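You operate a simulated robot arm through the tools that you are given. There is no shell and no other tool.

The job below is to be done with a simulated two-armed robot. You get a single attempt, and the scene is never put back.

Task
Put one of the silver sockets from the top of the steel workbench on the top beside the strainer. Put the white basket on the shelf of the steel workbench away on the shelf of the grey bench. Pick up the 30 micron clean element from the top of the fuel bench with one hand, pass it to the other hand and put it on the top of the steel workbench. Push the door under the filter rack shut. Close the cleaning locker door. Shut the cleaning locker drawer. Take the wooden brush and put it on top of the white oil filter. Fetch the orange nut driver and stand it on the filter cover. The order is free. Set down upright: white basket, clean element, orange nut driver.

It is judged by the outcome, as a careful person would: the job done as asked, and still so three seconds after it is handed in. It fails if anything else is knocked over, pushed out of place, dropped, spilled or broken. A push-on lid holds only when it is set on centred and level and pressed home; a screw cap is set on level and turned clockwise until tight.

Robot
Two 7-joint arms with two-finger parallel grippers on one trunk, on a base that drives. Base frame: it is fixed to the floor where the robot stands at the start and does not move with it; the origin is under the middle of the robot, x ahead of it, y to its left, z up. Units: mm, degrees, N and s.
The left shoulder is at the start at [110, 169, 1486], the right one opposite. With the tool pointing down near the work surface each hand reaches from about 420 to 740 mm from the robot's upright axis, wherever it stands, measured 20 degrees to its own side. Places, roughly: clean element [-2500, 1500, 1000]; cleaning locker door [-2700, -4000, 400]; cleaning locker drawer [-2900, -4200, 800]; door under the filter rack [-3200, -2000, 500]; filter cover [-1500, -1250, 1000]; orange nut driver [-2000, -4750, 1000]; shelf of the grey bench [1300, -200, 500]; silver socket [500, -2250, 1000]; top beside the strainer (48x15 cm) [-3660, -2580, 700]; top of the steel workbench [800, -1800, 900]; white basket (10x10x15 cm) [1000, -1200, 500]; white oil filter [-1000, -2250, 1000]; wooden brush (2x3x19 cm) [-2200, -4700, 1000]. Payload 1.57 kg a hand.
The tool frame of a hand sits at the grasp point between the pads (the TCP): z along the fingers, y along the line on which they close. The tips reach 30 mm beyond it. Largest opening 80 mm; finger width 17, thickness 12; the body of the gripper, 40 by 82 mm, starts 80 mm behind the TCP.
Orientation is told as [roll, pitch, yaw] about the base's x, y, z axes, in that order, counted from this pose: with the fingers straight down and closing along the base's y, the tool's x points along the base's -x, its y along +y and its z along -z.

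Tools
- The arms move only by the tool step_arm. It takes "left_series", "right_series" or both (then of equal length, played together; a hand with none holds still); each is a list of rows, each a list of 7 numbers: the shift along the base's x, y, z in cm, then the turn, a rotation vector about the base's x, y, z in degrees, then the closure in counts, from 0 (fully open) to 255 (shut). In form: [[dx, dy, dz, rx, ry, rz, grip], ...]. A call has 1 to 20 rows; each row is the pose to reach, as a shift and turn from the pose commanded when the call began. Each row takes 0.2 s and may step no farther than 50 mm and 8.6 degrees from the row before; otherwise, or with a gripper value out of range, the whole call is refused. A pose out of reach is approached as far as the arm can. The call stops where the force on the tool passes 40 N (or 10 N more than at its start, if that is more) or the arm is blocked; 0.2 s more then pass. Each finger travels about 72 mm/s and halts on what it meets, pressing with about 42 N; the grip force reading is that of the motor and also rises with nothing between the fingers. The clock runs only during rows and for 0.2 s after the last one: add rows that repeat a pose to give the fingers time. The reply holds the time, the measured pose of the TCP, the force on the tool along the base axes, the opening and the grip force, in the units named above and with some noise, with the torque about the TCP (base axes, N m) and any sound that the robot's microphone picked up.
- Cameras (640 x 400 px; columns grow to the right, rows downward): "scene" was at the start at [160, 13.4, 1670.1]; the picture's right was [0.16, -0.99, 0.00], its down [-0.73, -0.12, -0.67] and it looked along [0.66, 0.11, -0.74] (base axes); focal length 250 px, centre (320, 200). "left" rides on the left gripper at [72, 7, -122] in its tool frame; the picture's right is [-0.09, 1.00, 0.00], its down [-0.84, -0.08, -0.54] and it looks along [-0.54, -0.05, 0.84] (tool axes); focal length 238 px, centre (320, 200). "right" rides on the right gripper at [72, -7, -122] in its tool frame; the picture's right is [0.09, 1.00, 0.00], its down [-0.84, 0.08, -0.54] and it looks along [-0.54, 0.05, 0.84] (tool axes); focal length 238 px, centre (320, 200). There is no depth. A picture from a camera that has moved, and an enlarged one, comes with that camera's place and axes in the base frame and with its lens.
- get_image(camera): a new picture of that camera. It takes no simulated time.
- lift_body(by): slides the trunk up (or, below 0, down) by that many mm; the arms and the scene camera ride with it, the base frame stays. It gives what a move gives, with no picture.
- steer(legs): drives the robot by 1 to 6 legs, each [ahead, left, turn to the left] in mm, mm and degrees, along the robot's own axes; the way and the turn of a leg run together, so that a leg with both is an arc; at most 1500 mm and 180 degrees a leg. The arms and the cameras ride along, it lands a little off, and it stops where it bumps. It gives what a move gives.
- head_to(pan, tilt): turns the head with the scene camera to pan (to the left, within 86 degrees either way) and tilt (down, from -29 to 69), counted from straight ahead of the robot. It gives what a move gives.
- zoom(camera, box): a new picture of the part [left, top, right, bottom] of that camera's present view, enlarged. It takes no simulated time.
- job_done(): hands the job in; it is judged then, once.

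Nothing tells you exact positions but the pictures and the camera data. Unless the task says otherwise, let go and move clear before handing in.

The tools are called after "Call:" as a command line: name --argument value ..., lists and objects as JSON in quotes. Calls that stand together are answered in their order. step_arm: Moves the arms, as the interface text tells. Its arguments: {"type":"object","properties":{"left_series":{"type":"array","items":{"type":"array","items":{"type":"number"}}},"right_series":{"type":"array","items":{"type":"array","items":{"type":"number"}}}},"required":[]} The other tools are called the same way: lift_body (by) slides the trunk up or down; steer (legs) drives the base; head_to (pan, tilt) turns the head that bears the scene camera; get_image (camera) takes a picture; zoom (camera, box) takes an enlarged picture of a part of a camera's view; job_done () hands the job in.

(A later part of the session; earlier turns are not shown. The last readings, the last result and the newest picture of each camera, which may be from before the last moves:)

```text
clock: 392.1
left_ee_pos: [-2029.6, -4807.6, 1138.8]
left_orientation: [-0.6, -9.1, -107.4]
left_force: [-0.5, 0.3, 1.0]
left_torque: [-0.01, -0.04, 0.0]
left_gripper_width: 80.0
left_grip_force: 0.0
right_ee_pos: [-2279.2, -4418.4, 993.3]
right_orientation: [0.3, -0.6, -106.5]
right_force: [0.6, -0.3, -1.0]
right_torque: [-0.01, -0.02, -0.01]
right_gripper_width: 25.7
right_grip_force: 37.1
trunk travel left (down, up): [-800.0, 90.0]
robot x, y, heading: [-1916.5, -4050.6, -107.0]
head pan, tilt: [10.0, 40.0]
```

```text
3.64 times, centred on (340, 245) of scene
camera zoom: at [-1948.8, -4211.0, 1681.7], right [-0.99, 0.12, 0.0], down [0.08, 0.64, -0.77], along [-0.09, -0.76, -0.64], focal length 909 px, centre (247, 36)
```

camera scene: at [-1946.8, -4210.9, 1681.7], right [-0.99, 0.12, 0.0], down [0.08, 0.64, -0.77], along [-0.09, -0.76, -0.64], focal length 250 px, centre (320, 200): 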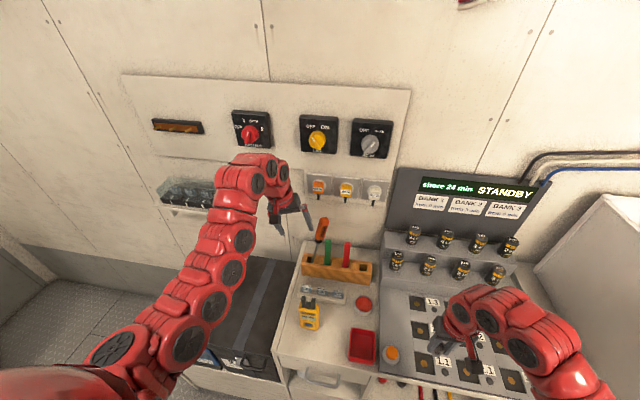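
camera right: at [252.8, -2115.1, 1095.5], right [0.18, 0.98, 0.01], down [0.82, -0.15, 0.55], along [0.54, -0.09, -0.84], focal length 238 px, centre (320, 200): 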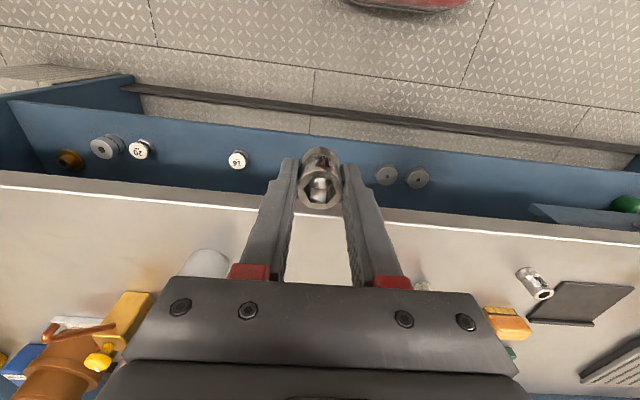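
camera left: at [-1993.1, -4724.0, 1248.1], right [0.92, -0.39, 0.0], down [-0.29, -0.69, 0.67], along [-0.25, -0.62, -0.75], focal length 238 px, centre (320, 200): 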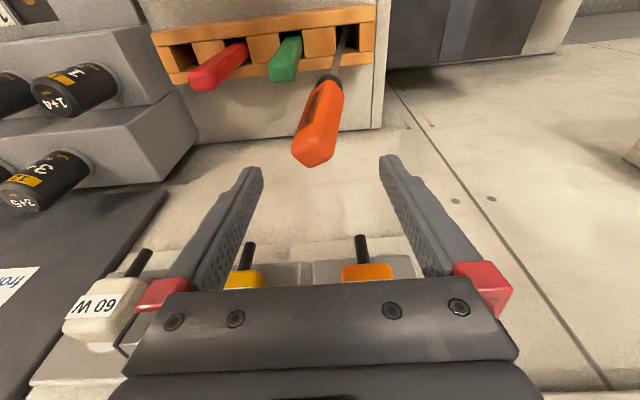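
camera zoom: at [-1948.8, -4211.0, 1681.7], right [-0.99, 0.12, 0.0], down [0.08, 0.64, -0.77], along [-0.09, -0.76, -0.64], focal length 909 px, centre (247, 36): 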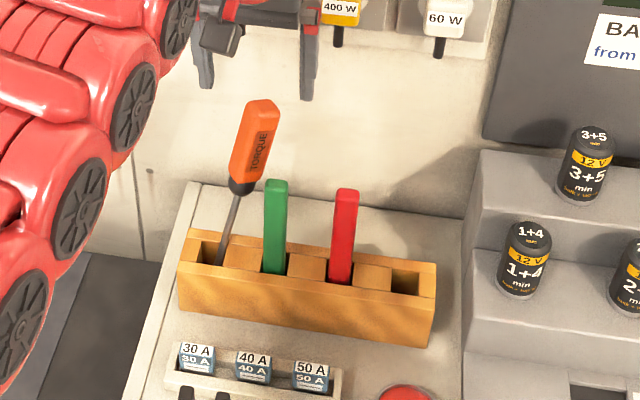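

The handle end lies between the open fingers. Descending to grasp its upper part.

Call:
step_arm --left_series '[[-0.1, 0, -1.8, 0, 0, 0, 0], [-0.1, -0.1, -3.6, 0, 0, 0, 0], [-0.1, -0.1, -5.4, 0, 0, 0, 0], [-0.1, -0.15, -7.0, 0, 0, 0, 0], [-0.1, -0.15, -7.0, 0, 0, 0, 0]]'

Call:
get_image --camera "left"

Call:
zoom --camera "scene" --box '[260, 190, 420, 300]'

```text
clock: 393.3
left_ee_pos: [-2029.8, -4808.0, 1070.0]
left_orientation: [-0.6, -8.9, -107.4]
left_force: [-0.3, -0.2, 0.4]
left_torque: [0.02, -0.03, 0.0]
left_gripper_width: 79.8
left_grip_force: 0.0
right_ee_pos: [-2279.2, -4417.5, 993.4]
right_orientation: [0.3, -0.5, -106.5]
right_force: [0.2, 0.6, -1.2]
right_torque: [0.03, -0.01, 0.03]
right_gripper_width: 26.0
right_grip_force: 37.3
trunk travel left (down, up): [-800.0, 90.0]
robot x, y, heading: [-1916.7, -4050.8, -106.8]
head pan, tilt: [10.0, 40.0]
```

```text
taken
camera left: at [-1993.2, -4725.3, 1178.0], right [0.92, -0.39, 0.0], down [-0.29, -0.69, 0.67], along [-0.26, -0.62, -0.74], focal length 238 px, centre (320, 200)
```

left: 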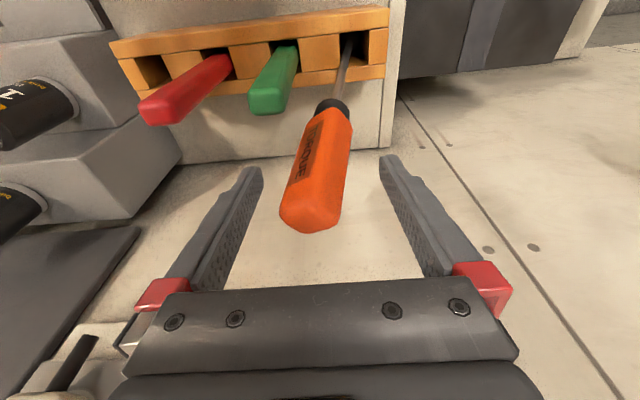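

```text
3.64 times, centred on (340, 245) of scene
camera zoom: at [-1947.0, -4210.6, 1681.8], right [-0.99, 0.12, 0.0], down [0.08, 0.64, -0.77], along [-0.09, -0.76, -0.64], focal length 909 px, centre (247, 36)
```

zoom: 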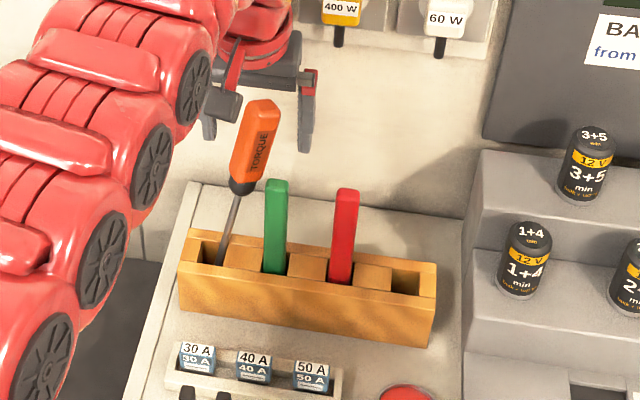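

The handle is between the fingers. Closing.

Call:
step_arm --left_series '[[0, 0, 0, 0, 0, 0, 60], [0, 0, 0, 0, 0, 0, 120], [0, 0, 0, 0, 0, 0, 180], [0, 0, 0, 0, 0, 0, 255], [0, 0, 0, 0, 0, 0, 255], [0, 0, 0, 0, 0, 0, 255]]'

Call:
get_image --camera "left"

Call:
zoom --camera "scene" --box '[260, 190, 420, 300]'

```text
clock: 394.7
left_ee_pos: [-2027.7, -4809.6, 1069.1]
left_orientation: [-0.7, -9.2, -107.4]
left_force: [7.2, -9.0, 10.5]
left_torque: [-1.22, -1.59, -0.54]
left_gripper_width: 47.5
left_grip_force: 41.6
right_ee_pos: [-2277.6, -4418.4, 995.8]
right_orientation: [0.2, -0.6, -106.5]
right_force: [-0.8, -0.4, -1.2]
right_torque: [0.01, -0.05, 0.02]
right_gripper_width: 26.0
right_grip_force: 37.3
trunk travel left (down, up): [-800.0, 90.0]
robot x, y, heading: [-1914.4, -4052.3, -106.8]
head pan, tilt: [10.0, 40.0]
```

```text
taken
camera left: at [-1991.5, -4726.1, 1178.9], right [0.92, -0.39, 0.0], down [-0.29, -0.68, 0.67], along [-0.26, -0.62, -0.74], focal length 238 px, centre (320, 200)
```

left: 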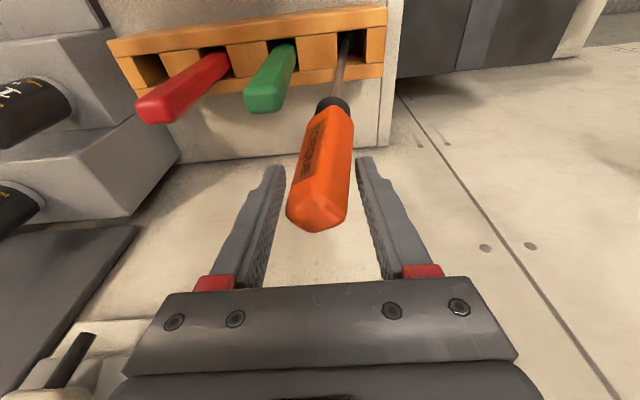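

```text
3.64 times, centred on (340, 245) of scene
camera zoom: at [-1945.7, -4210.6, 1681.9], right [-0.99, 0.12, 0.0], down [0.08, 0.64, -0.77], along [-0.09, -0.76, -0.64], focal length 909 px, centre (247, 36)
```

zoom: 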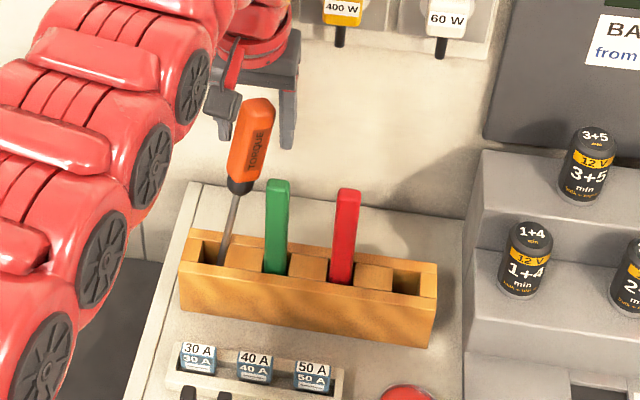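

The handle leans sideways about 10° so the pads jam on it. I'll open, roll the tool 10° to match the lean, and close again.

Call:
step_arm --left_series '[[0, 0, 0, 0, 0, 0, 60], [0, 0, 0, 0, 0, 0, 0], [0, 0, 0, 0, 0, 0, 0], [0, 0, 0, -1.45, -4.8, 0, 0], [0, 0, 0, -2.9, -9.6, 0, 0], [0, 0, 0, -2.9, -9.6, 0, 0]]'

Call:
get_image --camera "left"

Call:
zoom --camera "scene" --box '[260, 190, 420, 300]'

```text
clock: 396.1
left_ee_pos: [-2028.2, -4809.0, 1069.9]
left_orientation: [9.6, -8.8, -109.0]
left_force: [0.1, 0.5, 0.0]
left_torque: [0.01, 0.0, 0.0]
left_gripper_width: 79.7
left_grip_force: 0.0
right_ee_pos: [-2278.7, -4418.8, 993.8]
right_orientation: [0.4, -0.4, -106.5]
right_force: [-0.4, -1.2, -0.8]
right_torque: [0.02, 0.02, 0.01]
right_gripper_width: 26.0
right_grip_force: 36.6
trunk travel left (down, up): [-800.0, 90.0]
robot x, y, heading: [-1916.5, -4050.2, -107.1]
head pan, tilt: [10.0, 40.0]
```

```text
taken
camera left: at [-2010.5, -4720.5, 1177.4], right [0.91, -0.38, 0.18], down [-0.4, -0.65, 0.64], along [-0.13, -0.65, -0.74], focal length 238 px, centre (320, 200)
```

left: 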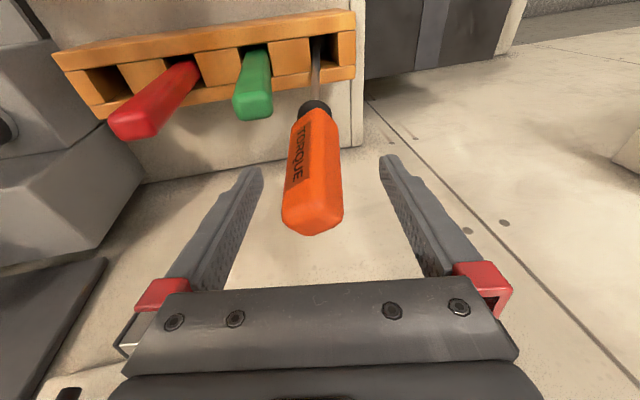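

```text
3.64 times, centred on (340, 245) of scene
camera zoom: at [-1946.1, -4211.2, 1681.7], right [-0.99, 0.12, 0.0], down [0.08, 0.64, -0.77], along [-0.09, -0.76, -0.64], focal length 909 px, centre (247, 36)
```

zoom: 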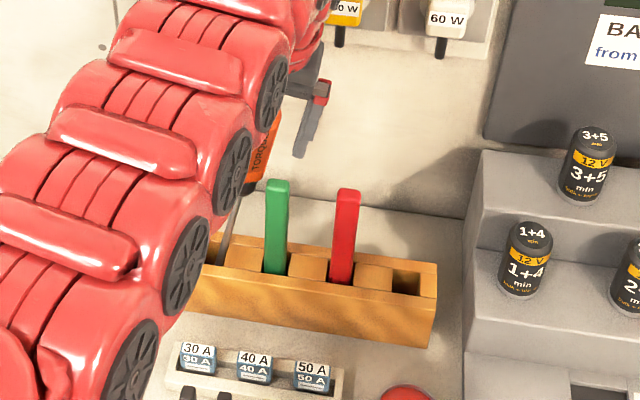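

Now the handle is parallel to the fingers. Closing again.

Call:
step_arm --left_series '[[0, 0, 0, 0, 0, 0, 60], [0, 0, 0, 0, 0, 0, 120], [0, 0, 0, 0, 0, 0, 180], [0, 0, 0, 0, 0, 0, 255], [0, 0, 0, 0, 0, 0, 255], [0, 0, 0, 0, 0, 0, 255]]'

Call:
get_image --camera "left"

```text
clock: 397.5
left_ee_pos: [-2028.5, -4809.3, 1070.1]
left_orientation: [9.6, -8.9, -108.9]
left_force: [3.7, -2.2, 3.8]
left_torque: [-0.3, -0.83, -0.21]
left_gripper_width: 40.1
left_grip_force: 42.0
right_ee_pos: [-2278.2, -4417.7, 994.4]
right_orientation: [0.2, -0.5, -106.4]
right_force: [0.0, -0.6, -0.3]
right_torque: [0.0, -0.04, 0.0]
right_gripper_width: 25.9
right_grip_force: 37.1
trunk travel left (down, up): [-800.0, 90.0]
robot x, y, heading: [-1917.4, -4050.7, -107.3]
head pan, tilt: [10.0, 40.0]
```

```text
taken
camera left: at [-2010.5, -4720.4, 1177.8], right [0.91, -0.38, 0.18], down [-0.4, -0.65, 0.64], along [-0.13, -0.66, -0.74], focal length 238 px, centre (320, 200)
```

left: 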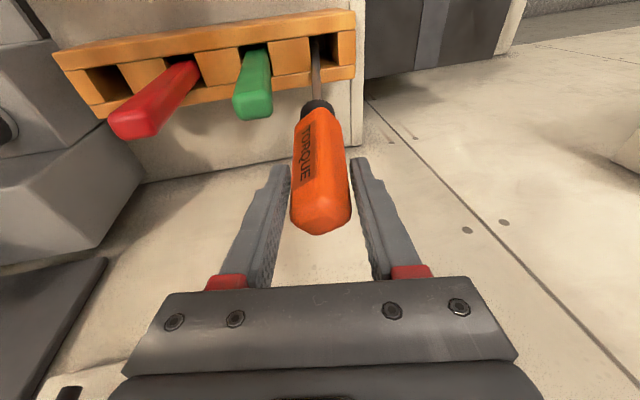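

Grip is holding (reaction eased). I'll lift it slowly out of the block.

Call:
step_arm --left_series '[[0, 0, 1, 0, 0, 0, 255], [0, 0, 2, 0, 0, 0, 255], [0.1, 0.2, 3.5, 0, 0, 0, 255], [0.2, 0.5, 5, 0, 0, 0, 255], [0.3, 0.8, 6.5, 0, 0, 0, 255], [0.4, 1.1, 8, 0, 0, 0, 255]]'

Call:
get_image --camera "left"

```text
clock: 398.9
left_ee_pos: [-2023.8, -4797.4, 1147.6]
left_orientation: [9.5, -8.7, -109.0]
left_force: [-0.4, 0.2, -1.6]
left_torque: [-0.03, 0.08, 0.01]
left_gripper_width: 40.1
left_grip_force: 42.4
right_ee_pos: [-2279.6, -4417.2, 993.8]
right_orientation: [0.3, -0.6, -106.5]
right_force: [0.1, -0.3, -0.8]
right_torque: [0.02, 0.0, -0.04]
right_gripper_width: 25.9
right_grip_force: 36.8
trunk travel left (down, up): [-800.0, 90.0]
robot x, y, heading: [-1916.3, -4048.2, -106.9]
head pan, tilt: [10.0, 40.0]
```

```text
taken
camera left: at [-2006.1, -4709.1, 1257.4], right [0.91, -0.38, 0.18], down [-0.4, -0.65, 0.64], along [-0.13, -0.65, -0.75], focal length 238 px, centre (320, 200)
```

left: 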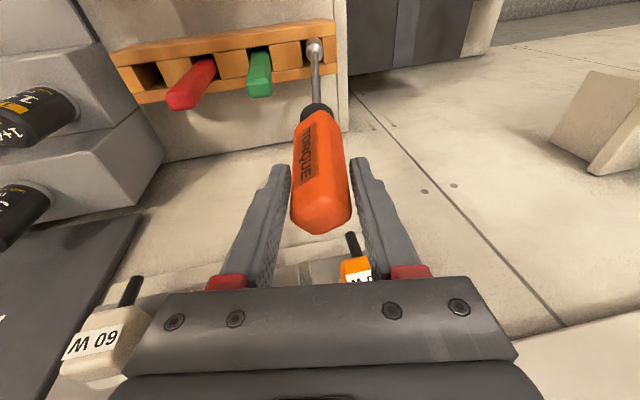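

The driver is out; its silver tip is visible. Raise the trunk for clearance, then back away.

Call:
lift_body --by 85

Call:
get_image --camera "left"

```text
clock: 400.1
left_ee_pos: [-2024.3, -4798.7, 1233.0]
left_orientation: [9.5, -8.8, -108.9]
left_force: [0.6, -0.9, -1.9]
left_torque: [-0.05, -0.03, 0.0]
left_gripper_width: 39.9
left_grip_force: 42.3
right_ee_pos: [-2279.2, -4417.7, 1079.0]
right_orientation: [0.3, -0.5, -106.5]
right_force: [0.0, -0.4, -0.9]
right_torque: [-0.01, 0.01, -0.03]
right_gripper_width: 25.8
right_grip_force: 36.8
trunk travel left (down, up): [-885.0, 5.0]
robot x, y, heading: [-1917.7, -4049.4, -107.0]
head pan, tilt: [10.0, 40.0]
```

```text
taken
camera left: at [-2006.6, -4710.1, 1341.8], right [0.91, -0.38, 0.18], down [-0.4, -0.65, 0.64], along [-0.13, -0.65, -0.75], focal length 238 px, centre (320, 200)
```

left: 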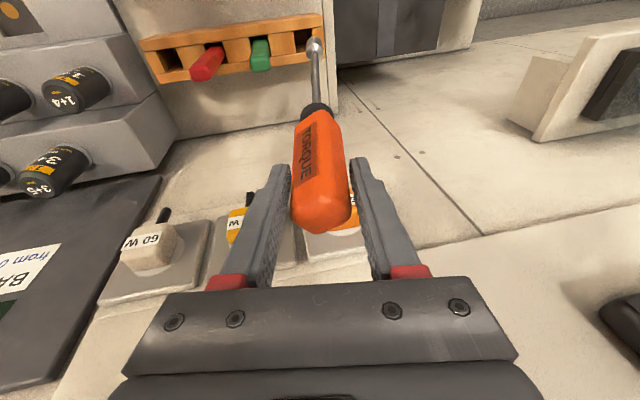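

Backing away from the wall, then moving toward the other aisle.

Call:
steer --legs '[[-560, 0, 0], [0, -950, 0]]'

Call:
head_to --pan -86 --tilt 20

Call:
get_image --camera "scene"

Call:
get_image --camera "left"

```text
clock: 405.8
left_ee_pos: [-2329.0, -4121.1, 1232.6]
left_orientation: [8.8, -8.7, -110.1]
left_force: [-0.5, 0.8, -2.4]
left_torque: [-0.03, 0.05, -0.01]
left_gripper_width: 39.7
left_grip_force: 42.5
right_ee_pos: [-2576.9, -3736.8, 1081.5]
right_orientation: [-0.3, -0.5, -107.5]
right_force: [-0.1, -0.5, -0.5]
right_torque: [-0.01, 0.03, -0.01]
right_gripper_width: 26.0
right_grip_force: 36.5
trunk travel left (down, up): [-885.0, 5.0]
robot x, y, heading: [-2216.2, -3368.3, -107.7]
head pan, tilt: [10.0, 40.0]
stopped in leg 2: the robot was blocked; the commanded pose is now the measured one
```

```text
clock: 407.6
left_ee_pos: [-2320.5, -4126.7, 1227.7]
left_orientation: [8.3, -8.6, -110.1]
left_force: [-0.6, -0.5, -2.9]
left_torque: [-0.03, 0.01, 0.0]
left_gripper_width: 39.4
left_grip_force: 42.3
right_ee_pos: [-2569.8, -3742.5, 1081.8]
right_orientation: [-0.8, -0.3, -107.3]
right_force: [-0.6, 0.2, -0.1]
right_torque: [0.0, 0.0, -0.02]
right_gripper_width: 25.9
right_grip_force: 37.0
trunk travel left (down, up): [-885.0, 5.0]
robot x, y, heading: [-2216.3, -3368.4, -108.0]
head pan, tilt: [-85.9, 20.0]
```

```text
taken
camera scene: at [-2254.2, -3544.3, 1790.4], right [-0.88, 0.47, 0.02], down [0.18, 0.37, -0.91], along [-0.44, -0.8, -0.41], focal length 250 px, centre (320, 200)
```

scene: 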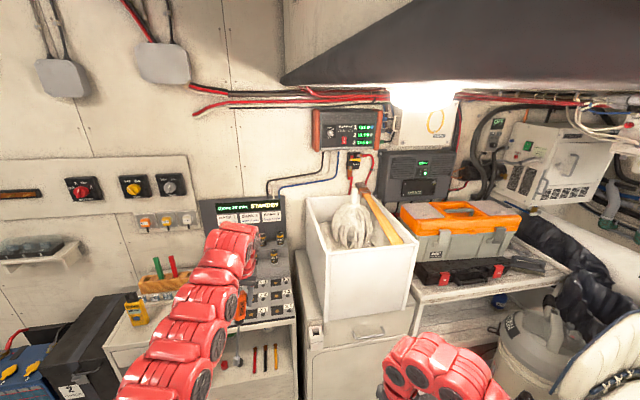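

```text
taken
camera left: at [-2299.5, -4039.5, 1337.0], right [0.9, -0.4, 0.16], down [-0.4, -0.65, 0.64], along [-0.16, -0.64, -0.75], focal length 238 px, centre (320, 200)
```

left: 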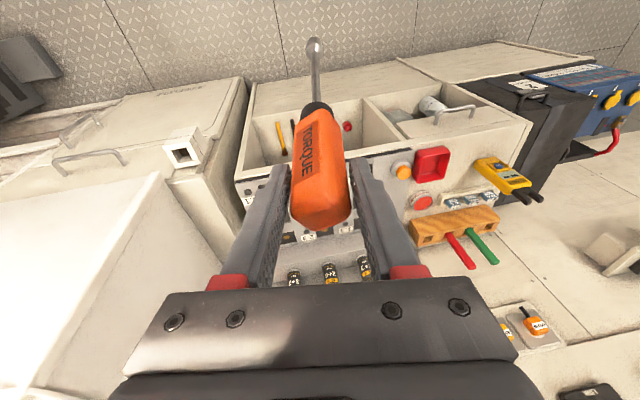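

My raised head is touching the low overhang here. I'll lower the trunk and step back.

Call:
lift_body --by -150

Call:
head_to --pan -60 --tilt 20

Call:
get_image --camera "scene"

```text
clock: 409.3
left_ee_pos: [-2339.3, -4117.5, 1082.6]
left_orientation: [9.4, -8.8, -110.3]
left_force: [0.0, -0.4, -2.1]
left_torque: [-0.02, 0.07, -0.03]
left_gripper_width: 39.5
left_grip_force: 42.5
right_ee_pos: [-2585.9, -3734.7, 930.2]
right_orientation: [0.3, -0.5, -107.4]
right_force: [0.0, 0.0, -0.9]
right_torque: [0.02, 0.05, -0.02]
right_gripper_width: 25.9
right_grip_force: 37.1
trunk travel left (down, up): [-735.0, 155.0]
robot x, y, heading: [-2213.4, -3369.6, -107.7]
head pan, tilt: [-85.9, 20.0]
```

```text
clock: 410.2
left_ee_pos: [-2341.7, -4116.2, 1083.3]
left_orientation: [9.4, -8.8, -110.2]
left_force: [-0.2, 0.1, -2.4]
left_torque: [-0.01, 0.05, -0.02]
left_gripper_width: 39.4
left_grip_force: 42.0
right_ee_pos: [-2586.9, -3734.6, 929.0]
right_orientation: [0.4, -0.6, -107.5]
right_force: [-0.4, -0.2, -1.6]
right_torque: [0.0, -0.01, 0.05]
right_gripper_width: 25.9
right_grip_force: 36.6
trunk travel left (down, up): [-735.0, 155.0]
robot x, y, heading: [-2219.9, -3375.6, -107.8]
head pan, tilt: [-60.0, 20.0]
```

```text
taken
camera scene: at [-2331.0, -3466.9, 1648.1], right [-0.21, 0.98, 0.0], down [0.33, 0.07, -0.94], along [-0.92, -0.2, -0.34], focal length 250 px, centre (320, 200)
```

scene: 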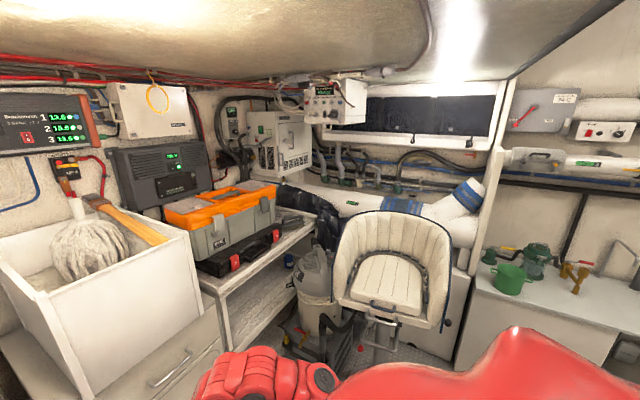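

The driver is firmly held. I'll draw the left hand in, then continue right to reach the other aisle with the head below the overhang.

Call:
step_arm --left_series '[[2.0, 2.5, -1.4, 0, 0, 0, 255], [4.1, 5.1, -2.8, 0, 0, 0, 255], [6.1, 7.6, -4.2, 0, 0, 0, 255], [8.2, 10.2, -5.5, 0, 0, 0, 255], [10.2, 12.7, -6.9, 0, 0, 0, 255], [12.3, 15.3, -8.3, 0, 0, 0, 255]]'

Call:
steer --legs '[[-120, 0, 0], [0, -300, 0]]'

Call:
head_to --pan -86 --tilt 20

Call:
get_image --camera "scene"

```text
clock: 411.6
left_ee_pos: [-2217.6, -3961.7, 1000.0]
left_orientation: [9.4, -8.7, -110.1]
left_force: [0.2, -0.5, -2.2]
left_torque: [-0.04, 0.03, 0.01]
left_gripper_width: 39.1
left_grip_force: 41.7
left hand out of reach, approached as far as the arm can: row 3, 4, 5
right_ee_pos: [-2587.7, -3731.7, 929.0]
right_orientation: [0.4, -0.5, -107.4]
right_force: [0.0, 0.4, -1.7]
right_torque: [-0.03, -0.02, 0.0]
right_gripper_width: 25.9
right_grip_force: 36.9
trunk travel left (down, up): [-735.0, 155.0]
robot x, y, heading: [-2220.8, -3368.8, -108.0]
head pan, tilt: [-60.0, 20.0]
```

```text
clock: 414.5
left_ee_pos: [-2468.9, -3758.4, 1000.8]
left_orientation: [9.3, -8.8, -110.3]
left_force: [-0.3, -0.3, -2.1]
left_torque: [-0.03, 0.01, -0.01]
left_gripper_width: 39.3
left_grip_force: 42.2
right_ee_pos: [-2837.7, -3526.8, 929.8]
right_orientation: [0.3, -0.6, -107.6]
right_force: [0.4, 0.2, -1.5]
right_torque: [0.03, 0.03, -0.01]
right_gripper_width: 25.6
right_grip_force: 37.2
trunk travel left (down, up): [-735.0, 155.0]
robot x, y, heading: [-2470.0, -3163.4, -108.0]
head pan, tilt: [-60.0, 20.0]
```

```text
clock: 415.4
left_ee_pos: [-2469.0, -3758.1, 999.9]
left_orientation: [9.3, -8.7, -110.4]
left_force: [0.1, -0.9, -2.6]
left_torque: [-0.01, 0.02, 0.01]
left_gripper_width: 38.9
left_grip_force: 42.7
right_ee_pos: [-2837.0, -3527.6, 928.7]
right_orientation: [0.4, -0.6, -107.5]
right_force: [-0.1, 0.7, -0.8]
right_torque: [0.01, -0.01, 0.01]
right_gripper_width: 25.9
right_grip_force: 37.1
trunk travel left (down, up): [-735.0, 155.0]
robot x, y, heading: [-2468.2, -3167.3, -107.9]
head pan, tilt: [-85.9, 20.0]
```

```text
taken
camera scene: at [-2579.4, -3219.7, 1648.2], right [0.24, 0.97, 0.0], down [0.33, -0.08, -0.94], along [-0.91, 0.22, -0.34], focal length 250 px, centre (320, 200)
```

scene: 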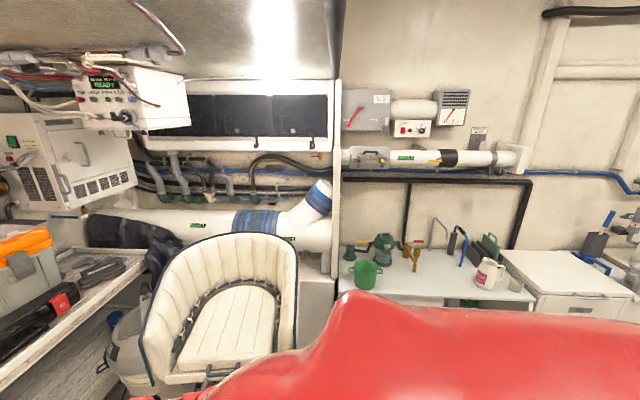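

The small bench's corner is close behind-left, so I'll slide right a bit more, then back into the second aisle and turn to face its far wall.

Call:
steer --legs '[[0, -200, 1.4], [-450, 0, 0], [0, 0, -88]]'

Call:
head_to --pan 0 --tilt 25

Call:
get_image --camera "scene"

```text
clock: 421.4
left_ee_pos: [-2885.4, -3101.5, 1001.3]
left_orientation: [9.7, -8.7, -142.9]
left_force: [-0.1, 0.7, -1.2]
left_torque: [-0.03, 0.02, 0.04]
left_gripper_width: 37.7
left_grip_force: 42.2
right_ee_pos: [-3072.3, -2708.1, 928.6]
right_orientation: [0.4, -0.7, -140.1]
right_force: [0.1, 1.1, -0.3]
right_torque: [-0.05, -0.01, -0.03]
right_gripper_width: 25.8
right_grip_force: 36.9
trunk travel left (down, up): [-735.0, 155.0]
robot x, y, heading: [-2563.9, -2607.2, -140.4]
head pan, tilt: [-85.9, 20.0]
stopped in leg 3: the robot was blocked; the commanded pose is now the measured one
```

```text
clock: 423.0
left_ee_pos: [-2884.6, -3104.0, 1000.5]
left_orientation: [9.5, -8.8, -142.9]
left_force: [-0.3, -0.6, -2.1]
left_torque: [0.0, 0.02, -0.01]
left_gripper_width: 37.3
left_grip_force: 42.1
right_ee_pos: [-3071.5, -2711.9, 928.3]
right_orientation: [0.2, -0.6, -140.1]
right_force: [0.8, 0.3, -1.5]
right_torque: [-0.01, -0.02, 0.0]
right_gripper_width: 26.0
right_grip_force: 36.9
trunk travel left (down, up): [-735.0, 155.0]
robot x, y, heading: [-2564.5, -2604.2, -140.4]
head pan, tilt: [0.0, 25.0]
```

```text
taken
camera scene: at [-2696.0, -2714.9, 1640.0], right [-0.64, 0.77, 0.0], down [0.33, 0.27, -0.91], along [-0.7, -0.58, -0.42], focal length 250 px, centre (320, 200)
```

scene: 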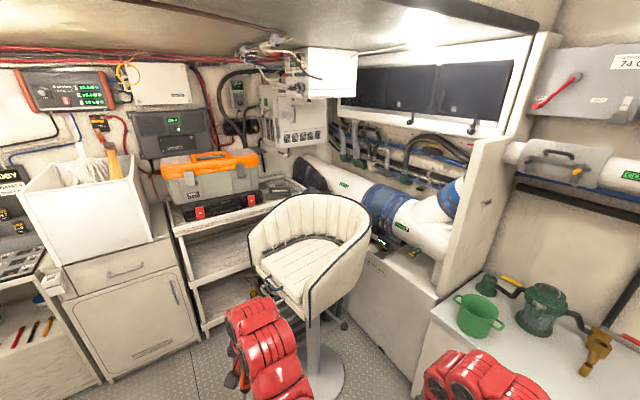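

Blocked mid-turn. Let me look around to see what I'm touching.

Call:
head_to --pan -80 --tilt 35

Call:
get_image --camera "scene"

Call:
head_to --pan 80 --tilt 35

Call:
get_image --camera "scene"

```text
clock: 424.5
left_ee_pos: [-2885.3, -3103.6, 1000.5]
left_orientation: [9.5, -8.6, -143.0]
left_force: [0.6, 0.6, -2.0]
left_torque: [0.04, 0.02, -0.01]
left_gripper_width: 37.2
left_grip_force: 42.0
right_ee_pos: [-3072.6, -2711.7, 928.5]
right_orientation: [0.3, -0.6, -140.2]
right_force: [0.4, 0.5, -1.3]
right_torque: [-0.02, 0.0, 0.0]
right_gripper_width: 25.9
right_grip_force: 37.2
trunk travel left (down, up): [-735.0, 155.0]
robot x, y, heading: [-2566.4, -2607.9, -140.7]
head pan, tilt: [-80.0, 35.0]
```

```text
taken
camera scene: at [-2691.8, -2599.5, 1624.3], right [0.65, 0.76, 0.0], down [0.44, -0.37, -0.82], along [-0.62, 0.53, -0.57], focal length 250 px, centre (320, 200)
```

scene: 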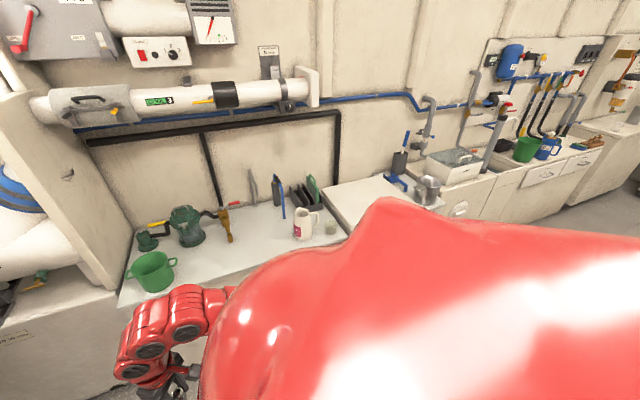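

```text
clock: 426.9
left_ee_pos: [-2884.8, -3105.1, 1001.4]
left_orientation: [9.4, -8.8, -142.9]
left_force: [-0.1, 0.3, -2.1]
left_torque: [0.01, 0.02, -0.01]
left_gripper_width: 37.1
left_grip_force: 42.0
right_ee_pos: [-3071.0, -2710.5, 929.7]
right_orientation: [0.3, -0.6, -140.1]
right_force: [-0.1, -0.6, -2.2]
right_torque: [-0.01, -0.05, 0.02]
right_gripper_width: 26.0
right_grip_force: 37.0
trunk travel left (down, up): [-735.0, 155.0]
robot x, y, heading: [-2561.2, -2607.7, -140.5]
head pan, tilt: [80.0, 35.0]
```

```text
taken
camera scene: at [-2581.5, -2733.4, 1624.3], right [-0.87, -0.49, 0.0], down [-0.28, 0.5, -0.82], along [0.4, -0.71, -0.57], focal length 250 px, centre (320, 200)
```

scene: 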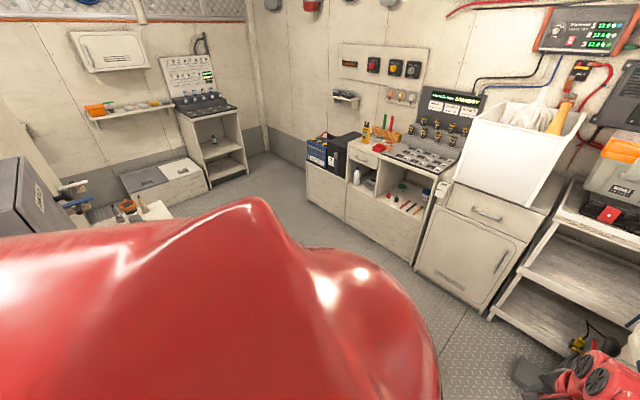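

My rear corner seems to be against the bench on the partition side. I'll shift toward the far wall by about 130 mm and then finish the turn.

Call:
steer --legs '[[73, -108, 0], [0, 0, -56]]'

Call:
head_to --pan 0 --tilt 35

Call:
get_image --camera "scene"

```text
clock: 430.7
left_ee_pos: [-3281.1, -2583.8, 999.4]
left_orientation: [9.6, -8.7, 161.2]
left_force: [-0.2, -0.9, -1.2]
left_torque: [0.06, -0.01, 0.0]
left_gripper_width: 31.0
left_grip_force: 39.9
right_ee_pos: [-3060.6, -2209.2, 929.5]
right_orientation: [0.4, -0.6, 164.1]
right_force: [0.2, -0.2, -1.5]
right_torque: [0.03, -0.04, -0.01]
right_gripper_width: 25.9
right_grip_force: 37.2
trunk travel left (down, up): [-735.0, 155.0]
robot x, y, heading: [-2689.2, -2565.4, 163.4]
head pan, tilt: [80.0, 35.0]
```

```text
clock: 432.2
left_ee_pos: [-3279.3, -2582.7, 1001.3]
left_orientation: [9.5, -8.8, 161.3]
left_force: [0.9, 0.0, -1.8]
left_torque: [-0.01, -0.01, 0.0]
left_gripper_width: 30.5
left_grip_force: 39.2
right_ee_pos: [-3060.5, -2208.9, 929.9]
right_orientation: [0.2, -0.6, 164.1]
right_force: [0.2, 0.0, -0.2]
right_torque: [0.02, -0.01, -0.01]
right_gripper_width: 26.0
right_grip_force: 37.2
trunk travel left (down, up): [-735.0, 155.0]
robot x, y, heading: [-2689.5, -2569.2, 163.8]
head pan, tilt: [0.0, 35.0]
```

```text
taken
camera scene: at [-2849.1, -2520.1, 1624.3], right [0.28, 0.96, 0.0], down [0.55, -0.16, -0.82], along [-0.79, 0.23, -0.57], focal length 250 px, centre (320, 200)
```

scene: 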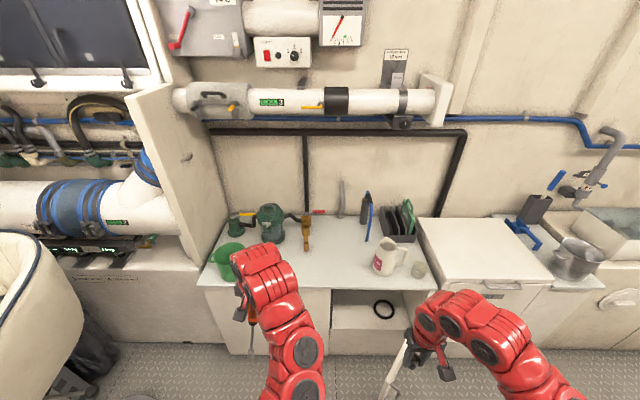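

The left grip width has shrunk from 40 to 30 mm; I must check how the driver sits in the hand.

Call:
get_image --camera "left"

Call:
zoom --camera "scene" --box '[190, 180, 350, 300]'

```text
taken
camera left: at [-3190.3, -2599.4, 1109.4], right [-0.38, -0.91, 0.18], down [-0.66, 0.4, 0.64], along [-0.65, 0.13, -0.75], focal length 238 px, centre (320, 200)
```

left: 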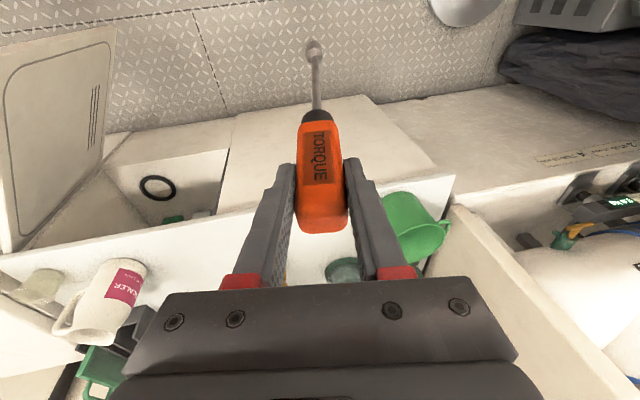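

```text
3.33 times, centred on (270, 240) of scene
camera zoom: at [-2849.1, -2520.1, 1624.3], right [0.28, 0.96, 0.0], down [0.55, -0.16, -0.82], along [-0.79, 0.23, -0.57], focal length 833 px, centre (487, 67)
```

zoom: 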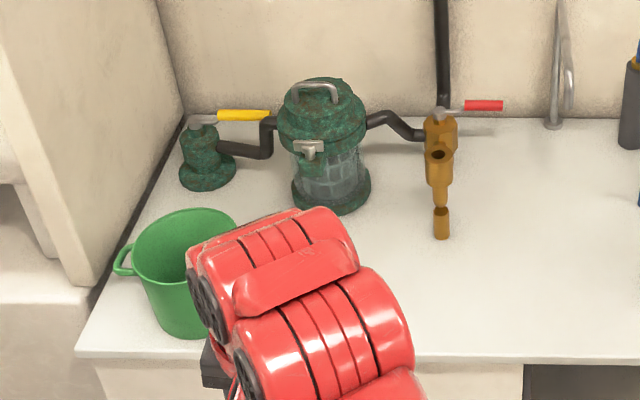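

The handle has settled flat in the grip (more stable). Now let me triangulate the strainer counter height by lowering the trunk.

Call:
lift_body --by -120

Call:
get_image --camera "scene"

Call:
zoom --camera "scene" --box '[190, 150, 430, 300]'

```text
clock: 433.7
left_ee_pos: [-3280.5, -2583.6, 881.3]
left_orientation: [9.5, -8.8, 161.3]
left_force: [0.4, 0.2, -3.2]
left_torque: [0.04, -0.01, -0.01]
left_gripper_width: 30.8
left_grip_force: 40.0
right_ee_pos: [-3060.1, -2208.1, 808.9]
right_orientation: [0.3, -0.6, 164.2]
right_force: [0.9, -0.6, -0.3]
right_torque: [0.0, -0.01, 0.01]
right_gripper_width: 25.7
right_grip_force: 36.6
trunk travel left (down, up): [-615.0, 275.0]
robot x, y, heading: [-2690.3, -2566.4, 163.7]
head pan, tilt: [0.0, 35.0]
```

```text
taken
camera scene: at [-2848.9, -2520.1, 1504.3], right [0.28, 0.96, 0.0], down [0.55, -0.16, -0.82], along [-0.79, 0.23, -0.57], focal length 250 px, centre (320, 200)
```

scene: 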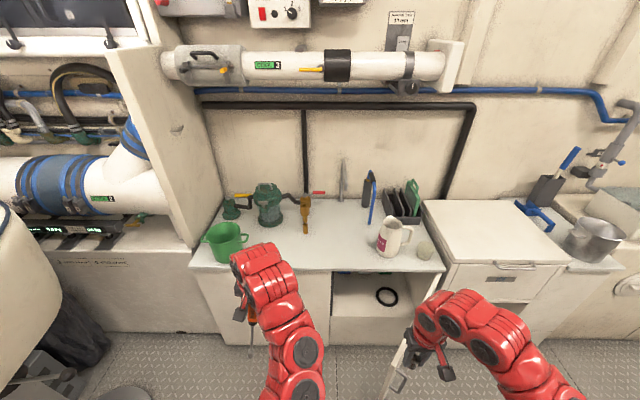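

```text
2.67 times, centred on (310, 225) of scene
camera zoom: at [-2848.9, -2520.1, 1504.3], right [0.28, 0.96, 0.0], down [0.55, -0.16, -0.82], along [-0.79, 0.23, -0.57], focal length 667 px, centre (347, 133)
```

zoom: 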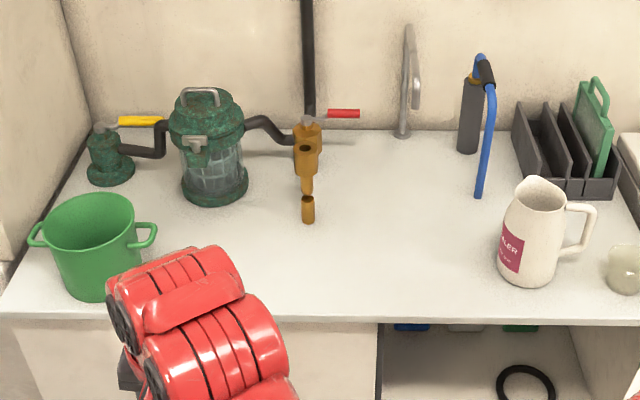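

The counter is at about z 700 and the strainer stands near [-3830, -2480]. I'll set the socket on the free top just in front of it, near [-3640, -2470]; first slide left and forward.

Call:
steer --legs '[[0, 237, 0], [220, 0, 0]]'

Call:
head_to --pan 0 --tilt 45

Call:
get_image --camera "scene"

```text
clock: 436.8
left_ee_pos: [-3559.0, -2748.2, 880.4]
left_orientation: [9.5, -8.8, 161.5]
left_force: [0.0, -0.7, -2.4]
left_torque: [0.02, 0.01, 0.03]
left_gripper_width: 30.7
left_grip_force: 39.9
right_ee_pos: [-3339.2, -2373.4, 808.7]
right_orientation: [0.3, -0.5, 164.2]
right_force: [-0.5, -0.6, -0.6]
right_torque: [-0.01, -0.03, -0.01]
right_gripper_width: 26.0
right_grip_force: 36.8
trunk travel left (down, up): [-615.0, 275.0]
robot x, y, heading: [-2964.6, -2732.4, 163.8]
head pan, tilt: [0.0, 35.0]
```

```text
clock: 437.5
left_ee_pos: [-3558.1, -2748.5, 880.3]
left_orientation: [9.3, -8.7, 161.5]
left_force: [0.1, 0.3, -2.2]
left_torque: [0.07, -0.02, -0.01]
left_gripper_width: 30.5
left_grip_force: 39.4
right_ee_pos: [-3339.2, -2373.1, 809.8]
right_orientation: [0.3, -0.6, 164.3]
right_force: [-0.2, -0.2, -1.5]
right_torque: [0.03, 0.0, -0.02]
right_gripper_width: 26.2
right_grip_force: 37.0
trunk travel left (down, up): [-615.0, 275.0]
robot x, y, heading: [-2964.2, -2733.2, 164.0]
head pan, tilt: [0.0, 45.0]
```

```text
taken
camera scene: at [-3120.0, -2686.3, 1489.5], right [0.28, 0.96, 0.0], down [0.68, -0.2, -0.71], along [-0.68, 0.2, -0.71], focal length 250 px, centre (320, 200)
```

scene: 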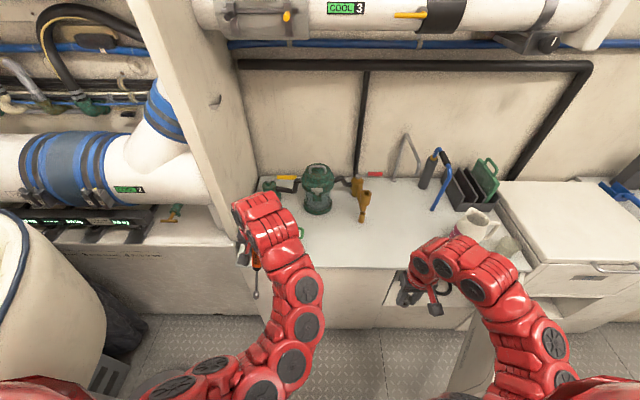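

The spot in front of the strainer is within the right hand's reach. Moving the right hand over it.

Call:
step_arm --right_series '[[-3.5, -1.5, 1, 0, 0, 0, 255], [-7.1, -2.9, 1, 0, 0, 0, 255], [-10.6, -4.4, 1, 0, 0, 0, 255], [-14.2, -5.9, 1, 0, 0, 0, 255], [-17.7, -7.4, 1, 0, 0, 0, 255], [-21.3, -8.8, 1, 0, 0, 0, 255], [-24.9, -10.3, 1, 0, 0, 0, 255], [-28.4, -11.7, 1, 0, 0, 0, 255]]'

Call:
get_image --camera "right"

Call:
get_image --camera "scene"

```text
clock: 439.3
left_ee_pos: [-3558.7, -2749.2, 880.1]
left_orientation: [9.4, -8.8, 161.5]
left_force: [0.4, 0.5, -2.6]
left_torque: [0.02, -0.01, 0.0]
left_gripper_width: 30.6
left_grip_force: 39.5
right_ee_pos: [-3621.6, -2491.6, 821.2]
right_orientation: [0.1, -0.5, 164.5]
right_force: [-0.6, -0.1, -1.0]
right_torque: [-0.02, -0.02, 0.0]
right_gripper_width: 25.8
right_grip_force: 36.9
right hand out of reach, approached as far as the arm can: row 1, 2, 3, 4
trunk travel left (down, up): [-615.0, 275.0]
robot x, y, heading: [-2968.1, -2731.9, 164.0]
head pan, tilt: [0.0, 45.0]
```

```text
taken
camera right: at [-3548.4, -2503.9, 942.2], right [-0.18, -0.98, 0.0], down [-0.82, 0.15, 0.55], along [-0.54, 0.1, -0.84], focal length 238 px, centre (320, 200)
```

right: 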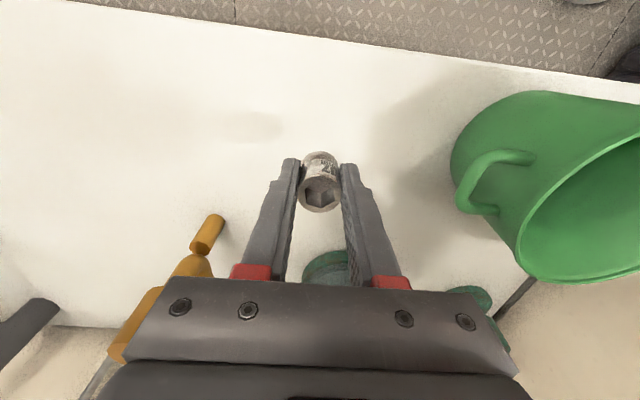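

```text
taken
camera scene: at [-3121.3, -2687.0, 1489.3], right [0.28, 0.96, 0.0], down [0.68, -0.2, -0.71], along [-0.68, 0.2, -0.71], focal length 250 px, centre (320, 200)
```

scene: 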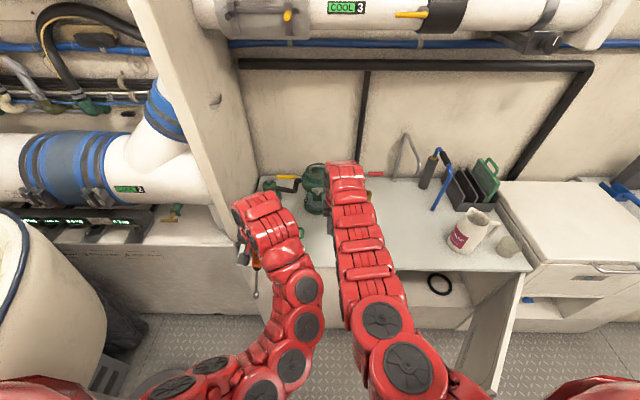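

Clear on all sides. Lowering the socket.

Call:
step_arm --right_series '[[0, 0, -2, 0, 0, 0, 255], [0, 0, -4, 0, 0, 0, 255], [0, 0, -5.5, 0, 0, 0, 255], [0, 0, -6.5, 0, 0, 0, 255], [0, 0, -6.5, 0, 0, 0, 255]]'

Call:
get_image --camera "right"

```text
clock: 440.5
left_ee_pos: [-3558.5, -2748.5, 880.7]
left_orientation: [9.4, -8.7, 161.5]
left_force: [0.8, 0.8, -1.9]
left_torque: [0.03, -0.03, 0.02]
left_gripper_width: 30.7
left_grip_force: 40.0
right_ee_pos: [-3621.2, -2490.9, 754.8]
right_orientation: [0.2, -0.6, 164.2]
right_force: [0.2, 0.6, -1.3]
right_torque: [0.0, 0.02, 0.0]
right_gripper_width: 26.1
right_grip_force: 36.2
trunk travel left (down, up): [-615.0, 275.0]
robot x, y, heading: [-2968.8, -2732.3, 163.7]
head pan, tilt: [0.0, 45.0]
```

```text
taken
camera right: at [-3548.7, -2502.7, 876.9], right [-0.18, -0.98, 0.0], down [-0.82, 0.15, 0.55], along [-0.54, 0.1, -0.83], focal length 238 px, centre (320, 200)
```

right: 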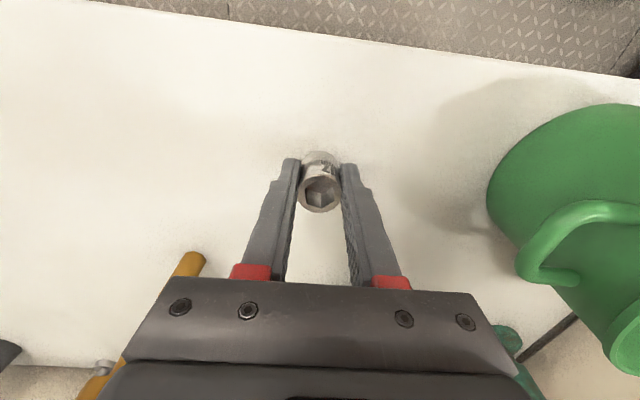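

Call:
step_arm --right_series '[[0, 0, -0.4, 0, 0, 0, 255], [0, 0, -0.8, 0, 0, 0, 255], [0, 0, -1.2, 0, 0, 0, 255], [0, 0, -1.2, 0, 0, 0, 255]]'

```text
clock: 441.5
left_ee_pos: [-3557.5, -2749.0, 881.2]
left_orientation: [9.5, -8.6, 161.5]
left_force: [-1.1, -1.0, -2.4]
left_torque: [0.02, -0.02, 0.02]
left_gripper_width: 30.1
left_grip_force: 39.5
right_ee_pos: [-3619.4, -2490.0, 742.2]
right_orientation: [0.2, -0.6, 164.3]
right_force: [0.5, -0.1, -0.6]
right_torque: [-0.02, -0.01, 0.03]
right_gripper_width: 26.1
right_grip_force: 36.8
right hand out of reach, approached as far as the arm can: row 3, 4
trunk travel left (down, up): [-615.0, 275.0]
robot x, y, heading: [-2967.4, -2731.4, 163.8]
head pan, tilt: [0.0, 45.0]
```

The arm is at its reach limit; I'll lower with the trunk in small steps.

Call:
lift_body --by -4

Call:
lift_body --by -3

```text
clock: 442.0
left_ee_pos: [-3558.9, -2748.4, 875.9]
left_orientation: [9.5, -8.8, 161.5]
left_force: [-0.4, 0.2, -1.3]
left_torque: [0.05, 0.01, 0.01]
left_gripper_width: 30.4
left_grip_force: 40.0
right_ee_pos: [-3619.9, -2491.2, 739.4]
right_orientation: [0.4, -0.7, 164.3]
right_force: [-0.3, 0.2, -1.5]
right_torque: [0.0, 0.02, 0.0]
right_gripper_width: 25.5
right_grip_force: 36.5
trunk travel left (down, up): [-611.0, 279.0]
robot x, y, heading: [-2963.7, -2735.2, 163.6]
head pan, tilt: [0.0, 45.0]
```

```text
clock: 442.6
left_ee_pos: [-3558.3, -2749.2, 874.1]
left_orientation: [9.4, -8.9, 161.5]
left_force: [-0.1, 0.5, -2.1]
left_torque: [0.04, 0.0, -0.01]
left_gripper_width: 30.7
left_grip_force: 39.9
right_ee_pos: [-3620.2, -2490.8, 739.0]
right_orientation: [0.2, -0.8, 164.3]
right_force: [1.1, -0.3, 12.5]
right_torque: [0.06, -0.2, -0.02]
right_gripper_width: 26.0
right_grip_force: 36.6
trunk travel left (down, up): [-608.0, 282.0]
robot x, y, heading: [-2966.1, -2736.8, 163.9]
head pan, tilt: [0.0, 45.0]
```

Contact. I'll relieve 2 mm and release the socket.

Call:
lift_body --by 2

Call:
step_arm --right_series '[[0, 0, 0, 0, 0, 0, 180], [0, 0, 0, 0, 0, 0, 110], [0, 0, 0, 0, 0, 0, 70], [0, 0, 0, 0, 0, 0, 70]]'

Call:
get_image --camera "right"

```text
clock: 443.1
left_ee_pos: [-3558.1, -2748.3, 875.3]
left_orientation: [9.5, -8.6, 161.5]
left_force: [-0.2, 0.5, -1.7]
left_torque: [0.02, 0.0, 0.0]
left_gripper_width: 30.4
left_grip_force: 39.4
right_ee_pos: [-3619.5, -2490.3, 738.6]
right_orientation: [0.3, -0.6, 164.3]
right_force: [-1.5, 0.4, 4.0]
right_torque: [0.01, 0.0, 0.01]
right_gripper_width: 25.7
right_grip_force: 37.6
trunk travel left (down, up): [-610.0, 280.0]
robot x, y, heading: [-2966.3, -2736.6, 164.1]
head pan, tilt: [0.0, 45.0]
```

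```text
clock: 444.1
left_ee_pos: [-3558.0, -2749.5, 877.0]
left_orientation: [9.5, -8.7, 161.5]
left_force: [0.5, -0.2, -1.4]
left_torque: [0.03, 0.01, -0.02]
left_gripper_width: 30.8
left_grip_force: 39.2
right_ee_pos: [-3618.4, -2489.6, 739.4]
right_orientation: [0.3, -0.5, 164.4]
right_force: [-0.2, 0.2, -0.4]
right_torque: [0.0, 0.01, 0.0]
right_gripper_width: 57.8
right_grip_force: 0.1
trunk travel left (down, up): [-610.0, 280.0]
robot x, y, heading: [-2968.0, -2732.1, 164.0]
head pan, tilt: [0.0, 45.0]
```

```text
taken
camera right: at [-3545.2, -2502.9, 860.0], right [-0.18, -0.98, 0.0], down [-0.82, 0.15, 0.55], along [-0.54, 0.1, -0.83], focal length 238 px, centre (320, 200)
```

right: 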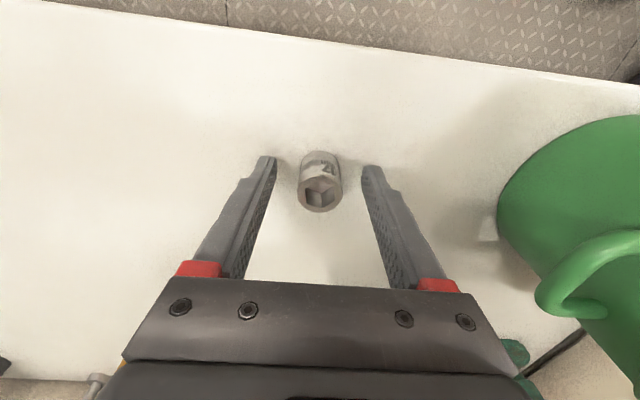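

The socket stands on the top. Raising the right hand and withdrawing.

Call:
step_arm --right_series '[[0, 0, 2, 0, 0, 0, 70], [0, 0, 5, 0, 0, 0, 70], [0, 0, 8, 0, 0, 0, 40], [4, 1.7, 8, 0, 0, 0, 0], [8, 3.4, 8, 0, 0, 0, 0], [12, 5.1, 8, 0, 0, 0, 0], [16, 6.8, 8, 0, 0, 0, 0], [20, 8.5, 8, 0, 0, 0, 0], [24, 10, 7, 0, 0, 0, 0], [28, 11.7, 7, 0, 0, 0, 0]]'

Call:
get_image --camera "scene"

Call:
zoom --camera "scene" --box '[230, 150, 430, 290]'

```text
clock: 446.3
left_ee_pos: [-3557.9, -2747.1, 875.4]
left_orientation: [9.6, -8.8, 161.5]
left_force: [-0.2, 0.3, -1.4]
left_torque: [0.06, 0.01, -0.03]
left_gripper_width: 30.5
left_grip_force: 39.1
right_ee_pos: [-3435.8, -2316.3, 721.0]
right_orientation: [0.4, -0.4, 164.4]
right_force: [-0.7, 0.2, -0.1]
right_torque: [-0.03, 0.01, 0.01]
right_gripper_width: 80.0
right_grip_force: 0.1
right hand out of reach, approached as far as the arm can: row 4, 5, 6, 7, 8, 9, 10
trunk travel left (down, up): [-610.0, 280.0]
robot x, y, heading: [-2965.8, -2732.0, 163.8]
head pan, tilt: [0.0, 45.0]
```

```text
taken
camera scene: at [-3119.1, -2684.3, 1484.5], right [0.28, 0.96, 0.0], down [0.68, -0.2, -0.71], along [-0.68, 0.2, -0.71], focal length 250 px, centre (320, 200)
```

scene: 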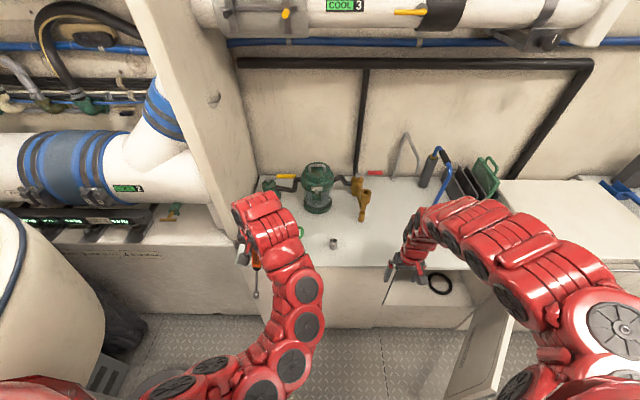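

```text
2.86 times, centred on (330, 220) of scene
camera zoom: at [-3119.1, -2684.3, 1484.5], right [0.28, 0.96, 0.0], down [0.68, -0.2, -0.71], along [-0.68, 0.2, -0.71], focal length 714 px, centre (291, 143)
```

zoom: 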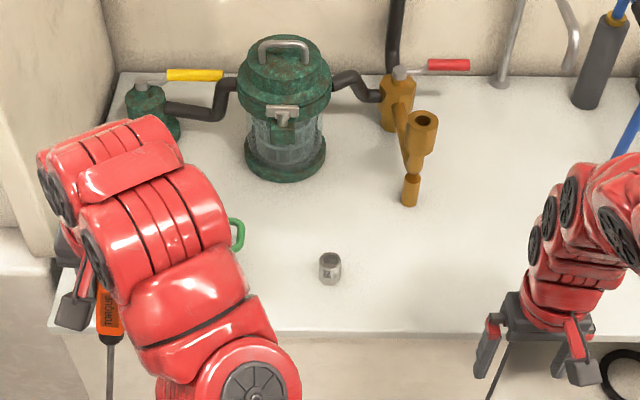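

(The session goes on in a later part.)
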